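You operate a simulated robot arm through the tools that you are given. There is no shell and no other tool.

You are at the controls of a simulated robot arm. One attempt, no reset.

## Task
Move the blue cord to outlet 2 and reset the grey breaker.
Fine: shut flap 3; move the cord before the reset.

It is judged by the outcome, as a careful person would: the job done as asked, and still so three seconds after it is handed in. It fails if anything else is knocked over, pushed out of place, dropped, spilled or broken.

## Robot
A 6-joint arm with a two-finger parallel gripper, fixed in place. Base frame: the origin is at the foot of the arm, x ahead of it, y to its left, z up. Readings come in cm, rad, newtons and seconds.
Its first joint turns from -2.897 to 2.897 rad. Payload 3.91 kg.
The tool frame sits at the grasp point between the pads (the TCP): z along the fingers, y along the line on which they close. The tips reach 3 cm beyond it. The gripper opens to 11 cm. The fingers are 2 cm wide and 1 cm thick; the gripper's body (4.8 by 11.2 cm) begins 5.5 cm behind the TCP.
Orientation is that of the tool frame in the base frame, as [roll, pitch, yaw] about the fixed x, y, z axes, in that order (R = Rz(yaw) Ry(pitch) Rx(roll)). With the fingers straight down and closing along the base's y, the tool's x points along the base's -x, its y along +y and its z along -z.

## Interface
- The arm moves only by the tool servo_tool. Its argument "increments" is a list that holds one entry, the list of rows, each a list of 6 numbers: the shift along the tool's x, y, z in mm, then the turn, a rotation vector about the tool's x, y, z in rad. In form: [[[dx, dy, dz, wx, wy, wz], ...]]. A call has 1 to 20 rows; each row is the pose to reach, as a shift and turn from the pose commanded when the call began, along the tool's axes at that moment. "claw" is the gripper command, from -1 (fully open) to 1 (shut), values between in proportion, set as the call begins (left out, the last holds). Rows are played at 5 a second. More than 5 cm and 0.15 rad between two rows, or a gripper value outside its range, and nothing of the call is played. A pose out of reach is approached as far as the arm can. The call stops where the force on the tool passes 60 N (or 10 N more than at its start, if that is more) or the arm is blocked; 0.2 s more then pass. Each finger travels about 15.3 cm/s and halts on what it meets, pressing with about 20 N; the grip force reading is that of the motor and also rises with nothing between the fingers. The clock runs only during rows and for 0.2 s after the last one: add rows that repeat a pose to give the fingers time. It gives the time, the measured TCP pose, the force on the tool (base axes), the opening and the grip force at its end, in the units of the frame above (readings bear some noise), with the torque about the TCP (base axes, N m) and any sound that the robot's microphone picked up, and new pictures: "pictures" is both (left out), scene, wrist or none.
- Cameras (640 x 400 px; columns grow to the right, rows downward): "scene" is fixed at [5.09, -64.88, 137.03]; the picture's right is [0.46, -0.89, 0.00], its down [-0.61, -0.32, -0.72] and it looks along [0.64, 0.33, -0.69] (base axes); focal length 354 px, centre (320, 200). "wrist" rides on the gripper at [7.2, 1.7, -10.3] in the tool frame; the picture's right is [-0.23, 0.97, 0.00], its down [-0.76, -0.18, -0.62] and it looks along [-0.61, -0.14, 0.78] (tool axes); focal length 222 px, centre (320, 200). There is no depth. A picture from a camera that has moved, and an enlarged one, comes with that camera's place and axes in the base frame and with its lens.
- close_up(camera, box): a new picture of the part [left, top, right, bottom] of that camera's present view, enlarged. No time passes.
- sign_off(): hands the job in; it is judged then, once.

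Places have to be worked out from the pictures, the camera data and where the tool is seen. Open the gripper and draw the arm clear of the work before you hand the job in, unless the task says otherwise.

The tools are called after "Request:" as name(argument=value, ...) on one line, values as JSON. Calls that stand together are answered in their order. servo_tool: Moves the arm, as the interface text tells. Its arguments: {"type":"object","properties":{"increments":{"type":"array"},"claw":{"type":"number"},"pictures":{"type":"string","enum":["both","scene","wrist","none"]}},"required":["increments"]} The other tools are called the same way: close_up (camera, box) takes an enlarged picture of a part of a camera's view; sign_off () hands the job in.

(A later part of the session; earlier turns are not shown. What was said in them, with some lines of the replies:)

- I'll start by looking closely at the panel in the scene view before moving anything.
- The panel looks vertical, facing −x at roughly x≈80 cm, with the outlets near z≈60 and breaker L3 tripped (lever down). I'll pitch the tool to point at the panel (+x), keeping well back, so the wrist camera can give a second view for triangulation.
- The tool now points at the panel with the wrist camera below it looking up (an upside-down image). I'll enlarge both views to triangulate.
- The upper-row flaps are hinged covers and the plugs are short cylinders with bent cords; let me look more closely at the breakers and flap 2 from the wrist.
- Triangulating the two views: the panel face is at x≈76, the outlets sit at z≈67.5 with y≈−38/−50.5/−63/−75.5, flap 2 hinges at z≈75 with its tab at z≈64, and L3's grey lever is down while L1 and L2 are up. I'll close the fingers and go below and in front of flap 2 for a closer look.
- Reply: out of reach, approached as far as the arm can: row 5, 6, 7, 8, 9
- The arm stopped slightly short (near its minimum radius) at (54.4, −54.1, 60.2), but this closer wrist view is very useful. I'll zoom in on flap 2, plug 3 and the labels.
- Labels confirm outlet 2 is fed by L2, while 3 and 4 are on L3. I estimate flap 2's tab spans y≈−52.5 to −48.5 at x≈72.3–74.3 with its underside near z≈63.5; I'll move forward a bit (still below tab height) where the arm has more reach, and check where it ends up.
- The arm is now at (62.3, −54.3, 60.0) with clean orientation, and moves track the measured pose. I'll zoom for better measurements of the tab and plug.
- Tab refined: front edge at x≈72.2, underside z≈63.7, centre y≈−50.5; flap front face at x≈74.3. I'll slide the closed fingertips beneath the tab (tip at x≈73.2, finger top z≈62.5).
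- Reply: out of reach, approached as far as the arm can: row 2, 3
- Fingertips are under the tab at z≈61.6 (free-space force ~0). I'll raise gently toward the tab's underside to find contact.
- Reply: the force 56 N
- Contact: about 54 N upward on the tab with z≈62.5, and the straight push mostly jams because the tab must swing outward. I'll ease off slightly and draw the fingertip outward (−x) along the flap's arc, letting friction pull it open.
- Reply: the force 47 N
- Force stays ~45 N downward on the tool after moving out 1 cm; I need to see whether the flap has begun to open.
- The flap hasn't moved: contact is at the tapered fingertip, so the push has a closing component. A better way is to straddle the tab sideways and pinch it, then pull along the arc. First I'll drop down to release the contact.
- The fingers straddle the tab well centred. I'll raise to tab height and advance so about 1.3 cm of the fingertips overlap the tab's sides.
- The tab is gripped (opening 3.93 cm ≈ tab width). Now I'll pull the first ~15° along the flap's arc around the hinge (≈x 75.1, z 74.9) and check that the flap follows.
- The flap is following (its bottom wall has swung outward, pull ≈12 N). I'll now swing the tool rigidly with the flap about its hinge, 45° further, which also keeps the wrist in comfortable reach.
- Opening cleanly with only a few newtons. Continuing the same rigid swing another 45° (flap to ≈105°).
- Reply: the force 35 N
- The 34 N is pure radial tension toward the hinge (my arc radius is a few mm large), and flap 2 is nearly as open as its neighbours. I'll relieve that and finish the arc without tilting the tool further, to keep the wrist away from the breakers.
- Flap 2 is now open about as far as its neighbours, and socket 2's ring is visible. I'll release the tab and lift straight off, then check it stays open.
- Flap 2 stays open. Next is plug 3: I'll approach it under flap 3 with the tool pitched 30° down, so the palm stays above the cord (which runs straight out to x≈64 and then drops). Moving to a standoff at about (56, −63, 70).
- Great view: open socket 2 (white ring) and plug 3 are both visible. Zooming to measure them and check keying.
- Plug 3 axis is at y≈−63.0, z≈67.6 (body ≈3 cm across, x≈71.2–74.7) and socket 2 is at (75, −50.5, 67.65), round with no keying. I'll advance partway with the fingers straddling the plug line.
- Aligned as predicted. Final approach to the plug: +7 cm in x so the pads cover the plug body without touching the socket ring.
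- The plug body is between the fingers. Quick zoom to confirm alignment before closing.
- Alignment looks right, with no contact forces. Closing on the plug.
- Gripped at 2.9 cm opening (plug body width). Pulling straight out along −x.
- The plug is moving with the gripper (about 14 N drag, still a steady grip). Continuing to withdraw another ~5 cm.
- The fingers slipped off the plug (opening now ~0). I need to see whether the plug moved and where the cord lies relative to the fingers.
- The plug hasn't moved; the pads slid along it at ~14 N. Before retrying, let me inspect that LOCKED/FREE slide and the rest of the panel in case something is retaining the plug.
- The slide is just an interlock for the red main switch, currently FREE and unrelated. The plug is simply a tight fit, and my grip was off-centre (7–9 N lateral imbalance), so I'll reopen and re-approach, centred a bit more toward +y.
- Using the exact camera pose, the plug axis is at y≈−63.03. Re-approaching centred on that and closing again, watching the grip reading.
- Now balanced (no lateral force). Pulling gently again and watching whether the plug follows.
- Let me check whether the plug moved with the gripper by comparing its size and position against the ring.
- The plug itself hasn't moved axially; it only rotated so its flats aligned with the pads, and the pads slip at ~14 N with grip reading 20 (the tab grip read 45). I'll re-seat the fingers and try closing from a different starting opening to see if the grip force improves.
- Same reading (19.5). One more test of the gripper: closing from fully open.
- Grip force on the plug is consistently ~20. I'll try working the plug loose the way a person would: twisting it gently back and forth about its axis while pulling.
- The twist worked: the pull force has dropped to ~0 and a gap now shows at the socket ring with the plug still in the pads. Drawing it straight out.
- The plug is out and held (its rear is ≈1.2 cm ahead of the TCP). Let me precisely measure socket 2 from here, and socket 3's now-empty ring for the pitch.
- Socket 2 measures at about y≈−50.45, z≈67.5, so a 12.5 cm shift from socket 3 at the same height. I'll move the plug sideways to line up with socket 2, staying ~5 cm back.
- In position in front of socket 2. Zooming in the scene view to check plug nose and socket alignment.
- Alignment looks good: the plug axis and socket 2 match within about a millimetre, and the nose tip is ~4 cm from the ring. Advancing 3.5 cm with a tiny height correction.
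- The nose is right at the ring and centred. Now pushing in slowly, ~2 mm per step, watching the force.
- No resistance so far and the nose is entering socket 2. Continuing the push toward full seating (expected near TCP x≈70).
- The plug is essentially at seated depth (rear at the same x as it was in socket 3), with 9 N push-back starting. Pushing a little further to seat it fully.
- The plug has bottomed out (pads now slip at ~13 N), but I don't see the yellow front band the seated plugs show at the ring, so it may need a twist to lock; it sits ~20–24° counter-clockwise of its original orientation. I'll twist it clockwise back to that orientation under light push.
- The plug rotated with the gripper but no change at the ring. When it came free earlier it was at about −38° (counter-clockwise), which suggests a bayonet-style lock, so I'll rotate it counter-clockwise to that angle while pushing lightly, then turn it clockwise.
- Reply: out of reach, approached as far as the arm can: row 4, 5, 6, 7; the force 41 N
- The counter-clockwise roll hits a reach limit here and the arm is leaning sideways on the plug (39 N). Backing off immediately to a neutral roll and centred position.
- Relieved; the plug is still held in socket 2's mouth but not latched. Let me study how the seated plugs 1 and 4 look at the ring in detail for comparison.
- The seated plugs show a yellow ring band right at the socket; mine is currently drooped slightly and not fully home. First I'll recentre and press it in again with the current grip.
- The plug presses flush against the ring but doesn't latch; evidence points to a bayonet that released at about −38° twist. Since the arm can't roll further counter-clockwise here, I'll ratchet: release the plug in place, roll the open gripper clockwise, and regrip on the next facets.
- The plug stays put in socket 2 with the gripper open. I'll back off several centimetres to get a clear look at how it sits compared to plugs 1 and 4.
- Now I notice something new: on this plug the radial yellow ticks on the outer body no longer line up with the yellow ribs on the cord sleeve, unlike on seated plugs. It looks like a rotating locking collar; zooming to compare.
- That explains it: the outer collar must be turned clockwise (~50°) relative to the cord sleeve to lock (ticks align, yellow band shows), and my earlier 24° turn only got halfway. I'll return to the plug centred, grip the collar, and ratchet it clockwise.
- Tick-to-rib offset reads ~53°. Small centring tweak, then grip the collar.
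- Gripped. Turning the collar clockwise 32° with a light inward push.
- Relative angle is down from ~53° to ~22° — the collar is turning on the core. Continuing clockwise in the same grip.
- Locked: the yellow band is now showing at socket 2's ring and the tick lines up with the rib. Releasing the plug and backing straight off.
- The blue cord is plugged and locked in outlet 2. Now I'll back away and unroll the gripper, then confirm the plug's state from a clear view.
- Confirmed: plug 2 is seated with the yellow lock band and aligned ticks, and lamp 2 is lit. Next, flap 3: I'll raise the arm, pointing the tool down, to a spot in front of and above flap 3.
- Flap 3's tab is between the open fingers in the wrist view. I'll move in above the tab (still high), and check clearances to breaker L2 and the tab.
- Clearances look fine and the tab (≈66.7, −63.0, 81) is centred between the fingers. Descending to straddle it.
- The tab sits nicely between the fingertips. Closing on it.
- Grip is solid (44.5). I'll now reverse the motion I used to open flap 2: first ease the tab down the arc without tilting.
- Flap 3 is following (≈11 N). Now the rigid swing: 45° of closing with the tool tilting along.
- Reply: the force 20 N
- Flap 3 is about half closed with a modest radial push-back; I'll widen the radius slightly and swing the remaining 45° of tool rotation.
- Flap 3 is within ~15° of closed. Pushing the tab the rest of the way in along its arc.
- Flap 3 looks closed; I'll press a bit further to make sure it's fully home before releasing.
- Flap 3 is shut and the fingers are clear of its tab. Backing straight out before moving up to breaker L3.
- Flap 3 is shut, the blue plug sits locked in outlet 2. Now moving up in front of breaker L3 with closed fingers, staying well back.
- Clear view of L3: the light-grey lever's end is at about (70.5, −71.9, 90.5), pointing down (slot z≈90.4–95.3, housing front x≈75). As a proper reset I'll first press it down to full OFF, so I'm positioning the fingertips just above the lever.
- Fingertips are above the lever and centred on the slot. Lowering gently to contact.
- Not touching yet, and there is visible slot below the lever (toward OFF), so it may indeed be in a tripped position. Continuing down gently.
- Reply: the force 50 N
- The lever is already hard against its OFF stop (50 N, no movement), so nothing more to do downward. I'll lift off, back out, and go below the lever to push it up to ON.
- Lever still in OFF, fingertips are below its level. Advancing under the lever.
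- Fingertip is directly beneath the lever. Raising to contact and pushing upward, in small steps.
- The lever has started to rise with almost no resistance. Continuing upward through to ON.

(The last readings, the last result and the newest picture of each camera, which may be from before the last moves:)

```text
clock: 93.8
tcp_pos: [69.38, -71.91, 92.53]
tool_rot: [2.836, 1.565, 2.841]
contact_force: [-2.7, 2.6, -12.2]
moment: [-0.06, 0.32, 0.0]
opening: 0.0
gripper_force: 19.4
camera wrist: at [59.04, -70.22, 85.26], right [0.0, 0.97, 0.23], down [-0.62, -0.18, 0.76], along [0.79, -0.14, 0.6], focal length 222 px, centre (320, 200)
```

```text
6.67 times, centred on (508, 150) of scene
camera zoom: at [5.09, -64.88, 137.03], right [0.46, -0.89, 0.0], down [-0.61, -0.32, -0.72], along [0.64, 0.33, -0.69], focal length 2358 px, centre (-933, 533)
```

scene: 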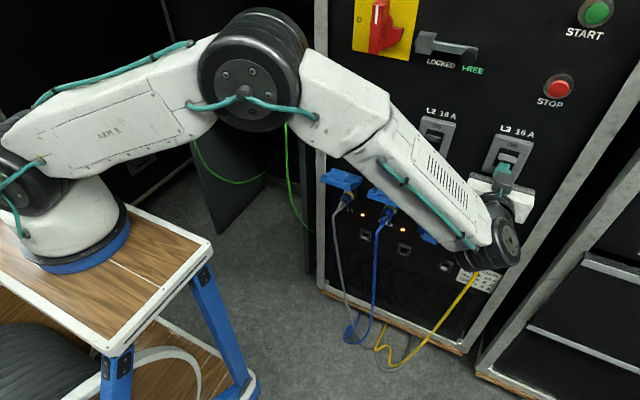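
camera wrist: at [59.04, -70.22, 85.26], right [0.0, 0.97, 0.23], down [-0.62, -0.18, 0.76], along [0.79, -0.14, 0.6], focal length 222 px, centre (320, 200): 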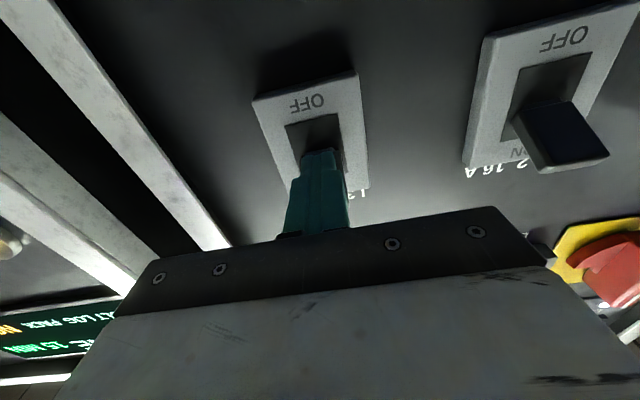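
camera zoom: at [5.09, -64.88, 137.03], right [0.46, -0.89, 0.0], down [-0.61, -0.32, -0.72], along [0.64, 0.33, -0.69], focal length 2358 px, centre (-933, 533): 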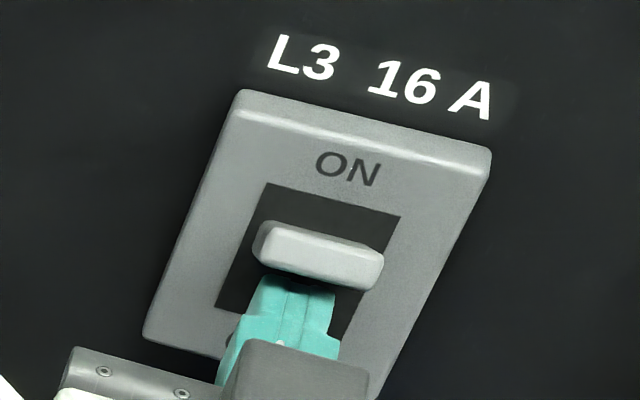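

The lever is nearly at ON (12 N). Pressing a few millimetres more to make sure it goes fully over.

Request:
servo_tool(increments=[[[-2, 0, 0, 0, 0, 0], [-4, 0, 0, 0, 0, 0], [-6, 0, 0, 0, 0, 0], [-6, 0, 0, 0, 0, 0]]], claw=1, pictures="wrist")

Request:
close_up(camera="scene", box=[420, 100, 580, 200])

```text
clock: 94.8
tcp_pos: [69.34, -71.88, 92.62]
tool_rot: [2.488, 1.561, 2.492]
contact_force: [-9.7, 3.9, -49.3]
moment: [-0.14, 1.4, -0.05]
opening: 0.0
gripper_force: 19.4
camera wrist: at [59.02, -70.17, 85.38], right [0.0, 0.97, 0.23], down [-0.62, -0.18, 0.77], along [0.79, -0.14, 0.6], focal length 222 px, centre (320, 200)
```

wrist: 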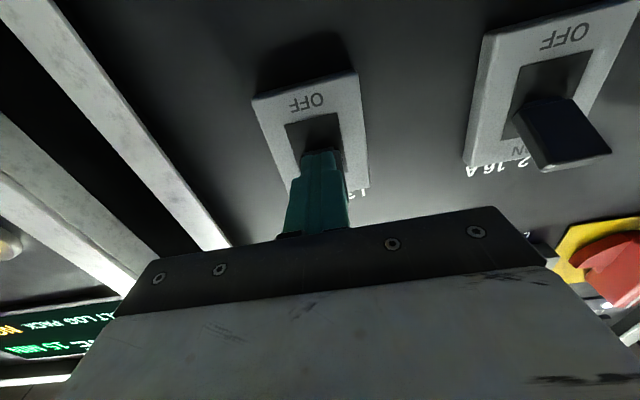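

```text
4.00 times, centred on (500, 150) of scene
camera zoom: at [5.09, -64.88, 137.03], right [0.46, -0.89, 0.0], down [-0.61, -0.32, -0.72], along [0.64, 0.33, -0.69], focal length 1415 px, centre (-400, 400)
```

zoom: 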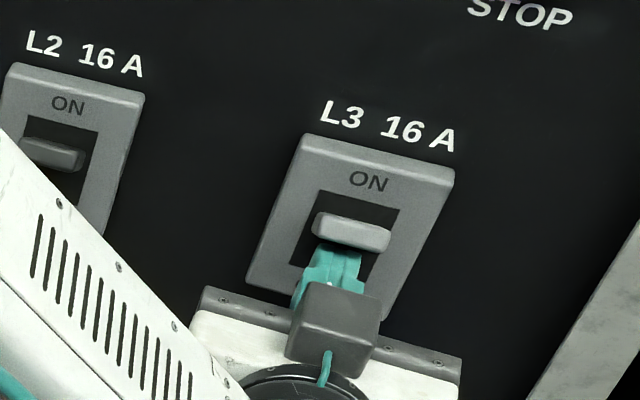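

Hard stop at 49 N: the lever is fully ON, matching L2. Dropping down and backing away to check that it holds.

Request:
servo_tool(increments=[[[8, 0, 0, 0, 0, 0], [20, 0, 0, 0, 0, 0], [30, 0, 0, 0, 0, 0], [38, 0, -15, 0, 0, 0], [38, 0, -50, 0, 0, 0], [38, 0, -90, 0, 0, 0], [38, 0, -130, 0, 0, 0], [38, 0, -170, 0, 0, 0], [38, 0, -170, 0, 0, 0]]], claw=1)

Request:
close_up(camera="scene", box=[340, 80, 560, 218])

Request:
close_up(camera="scene", box=[330, 160, 530, 285])

```text
clock: 96.8
tcp_pos: [52.32, -72.0, 89.51]
tool_rot: [-2.851, 1.568, -2.847]
contact_force: [0.6, 0.0, -0.4]
moment: [-0.01, 0.0, -0.02]
opening: 0.0
gripper_force: 19.7
camera wrist: at [42.06, -70.37, 82.27], right [0.0, 0.97, 0.23], down [-0.62, -0.18, 0.76], along [0.78, -0.14, 0.6], focal length 222 px, centre (320, 200)
```

scene: 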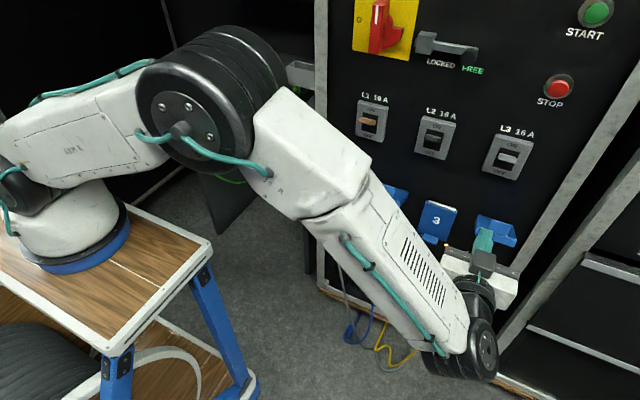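
wrist: 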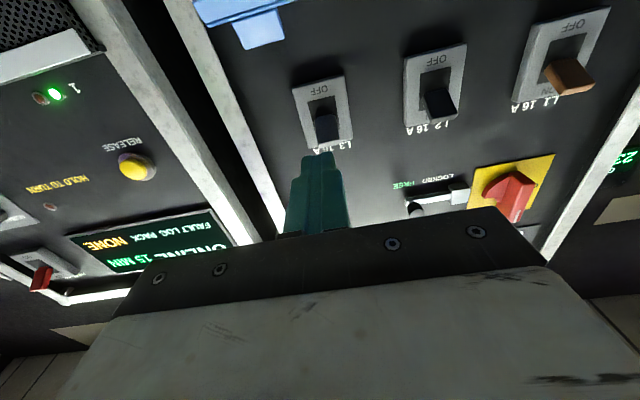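

```text
2.90 times, centred on (450, 149) of scene
camera zoom: at [5.09, -64.88, 137.03], right [0.46, -0.89, 0.0], down [-0.61, -0.32, -0.72], along [0.64, 0.33, -0.69], focal length 1025 px, centre (-57, 348)
```

zoom: 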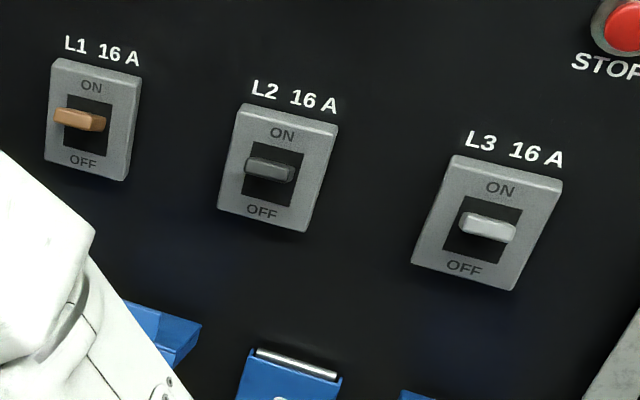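

```text
3.20 times, centred on (430, 222) of scene
camera zoom: at [5.09, -64.88, 137.03], right [0.46, -0.89, 0.0], down [-0.61, -0.32, -0.72], along [0.64, 0.33, -0.69], focal length 1132 px, centre (-32, 128)
```

zoom: 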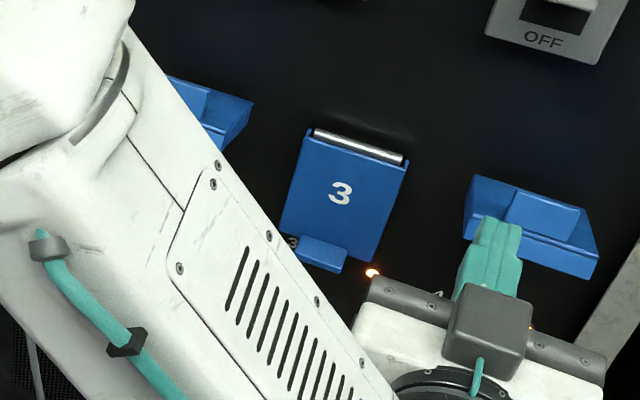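

L3 is ON and holding, matching L1 and L2, and outlet 3's lamp is lit. Opening the gripper and drawing the arm clear of the panel.

Request:
servo_tool(increments=[[[0, 10, -25, 0, 0, 0], [0, 25, -50, 0, 0, 0], [0, 40, -75, 0, 0, 0], [0, 55, -100, 0, 0, 0], [0, 70, -123, 0, 0, 0], [0, 70, -123, 0, 0, 0]]], claw=-1)

Request:
close_up(camera="scene", box=[320, 160, 540, 298])

Request:
close_up(camera="scene", box=[340, 0, 640, 188])

```text
clock: 98.2
tcp_pos: [40.08, -64.75, 89.46]
tool_rot: [-2.843, 1.567, -2.84]
contact_force: [0.3, 0.2, 0.6]
moment: [0.01, -0.01, 0.01]
opening: 10.98
gripper_force: 0.0
camera wrist: at [29.78, -63.15, 82.23], right [0.0, 0.97, 0.23], down [-0.62, -0.18, 0.76], along [0.78, -0.14, 0.6], focal length 222 px, centre (320, 200)
```

scene: 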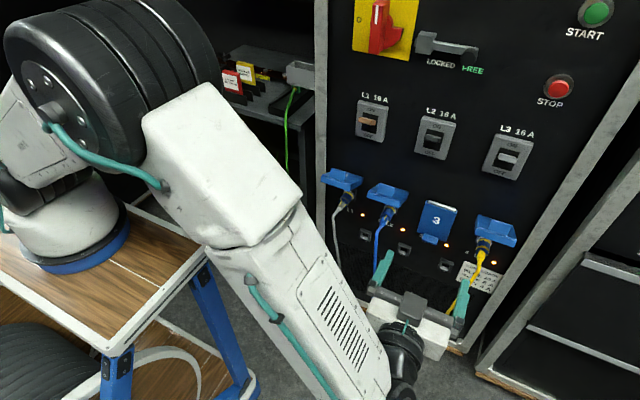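
wrist: 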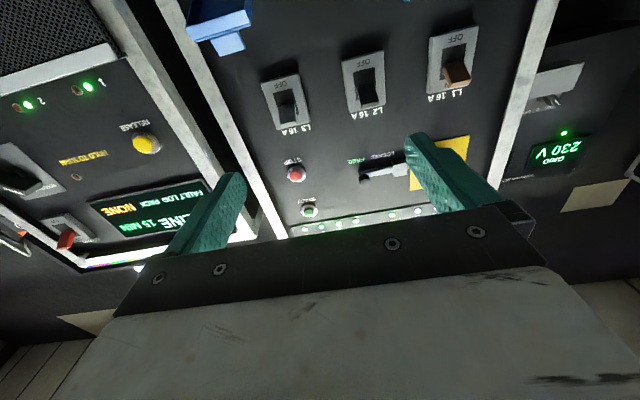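

```text
2.90 times, centred on (430, 229) of scene
camera zoom: at [5.09, -64.88, 137.03], right [0.46, -0.89, 0.0], down [-0.61, -0.32, -0.72], along [0.64, 0.33, -0.69], focal length 1025 px, centre (1, 116)
```

zoom: 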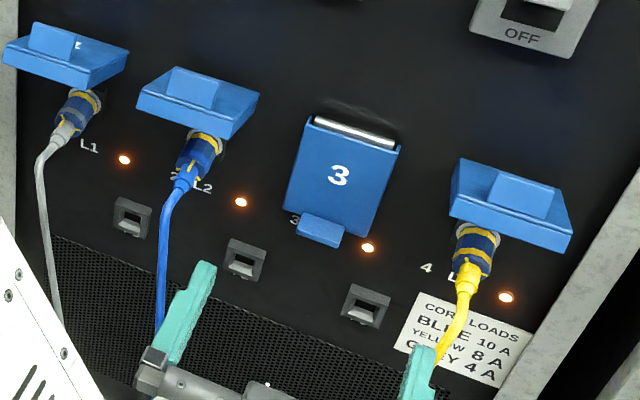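

```text
2.13 times, centred on (490, 94) of scene
camera zoom: at [5.09, -64.88, 137.03], right [0.46, -0.89, 0.0], down [-0.61, -0.32, -0.72], along [0.64, 0.33, -0.69], focal length 752 px, centre (-42, 426)
```

zoom: 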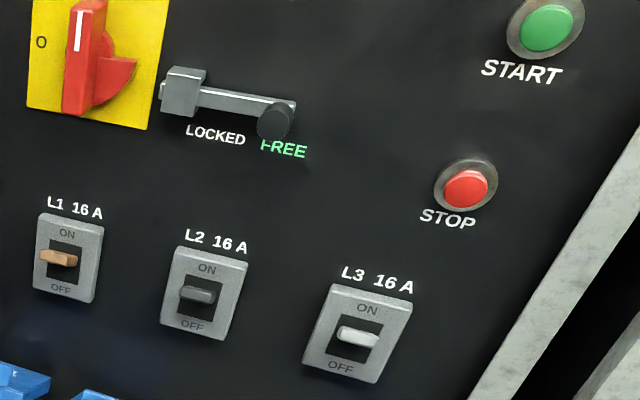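

All four outlet lamps are lit, the blue cord is locked in outlet 2, flap 3 is shut, L3 is ON, and everything else is as it was. I'll wait a few seconds to make sure nothing trips or moves before handing in.

Request:
servo_tool(increments=[[[0, 0, 0, 0, 0, 0], [0, 0, 0, 0, 0, 0], [0, 0, 0, 0, 0, 0], [0, 0, 0, 0, 0, 0], [0, 0, 0, 0, 0, 0], [0, 0, 0, 0, 0, 0], [0, 0, 0, 0, 0, 0], [0, 0, 0, 0, 0, 0], [0, 0, 0, 0, 0, 0], [0, 0, 0, 0, 0, 0], [0, 0, 0, 0, 0, 0], [0, 0, 0, 0, 0, 0], [0, 0, 0, 0, 0, 0], [0, 0, 0, 0, 0, 0], [0, 0, 0, 0, 0, 0], [0, 0, 0, 0, 0, 0], [0, 0, 0, 0, 0, 0], [0, 0, 0, 0, 0, 0]]], claw=-1, pictures="scene")

Request:
close_up(camera="scene", box=[330, 80, 550, 280])

```text
clock: 102.0
tcp_pos: [39.93, -64.77, 89.54]
tool_rot: [-2.928, 1.569, -2.926]
contact_force: [0.0, -0.5, 0.3]
moment: [0.0, -0.02, -0.02]
opening: 11.0
gripper_force: 0.0
```

scene: 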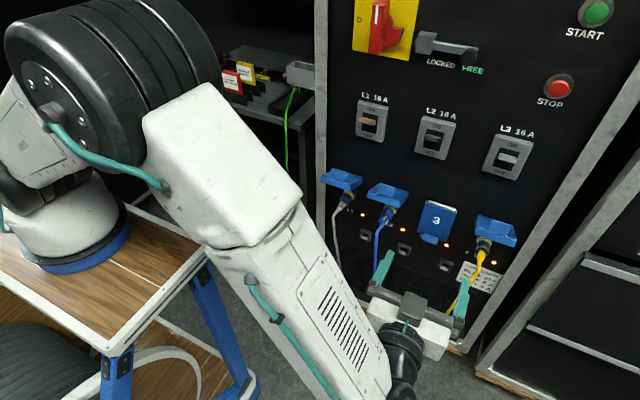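

```text
2.00 times, centred on (440, 180) of scene
camera zoom: at [5.09, -64.88, 137.03], right [0.46, -0.89, 0.0], down [-0.61, -0.32, -0.72], along [0.64, 0.33, -0.69], focal length 707 px, centre (80, 240)
```

zoom: 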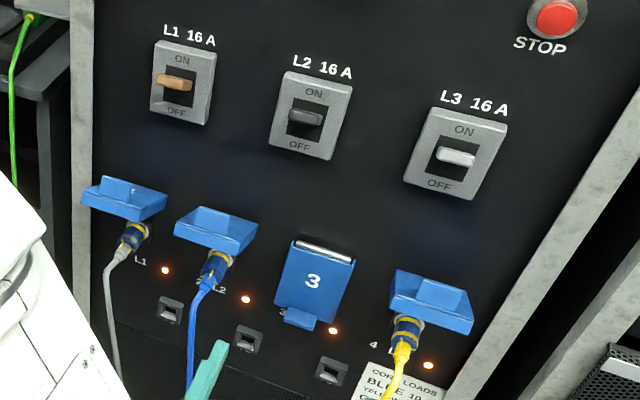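

Nearly four seconds later nothing has changed: all three breakers are ON and all four lamps are lit. The blue plug is still locked in outlet 2, flap 3 is shut, and the open gripper is well clear, so I'm handing in.

Request:
sign_off()

```text
The job is handed in.
```

The blue cord is now plugged in and locked in outlet 2, flap 3 is shut, and the grey breaker (L3) is back ON. I moved the cord before the reset, as you asked.

- **Check before hand-in:** I waited nearly four seconds. All three breakers stayed ON and all four outlet lamps stayed lit. Nothing else on the panel looked disturbed. The gripper is open and clear of the panel.
- **Plug:** It has a twist-lock collar. My first pulls slipped off it, and it came free only once I twisted the collar. In outlet 2 I turned the collar until its yellow lock band showed.
- **Side load:** While working on the lock, the arm hit a reach limit and leaned sideways on the plug with about 39 N. I backed off straight away and saw no damage.
- **Breaker:** L3's lever was already at its OFF stop, so I pushed it straight up to ON.
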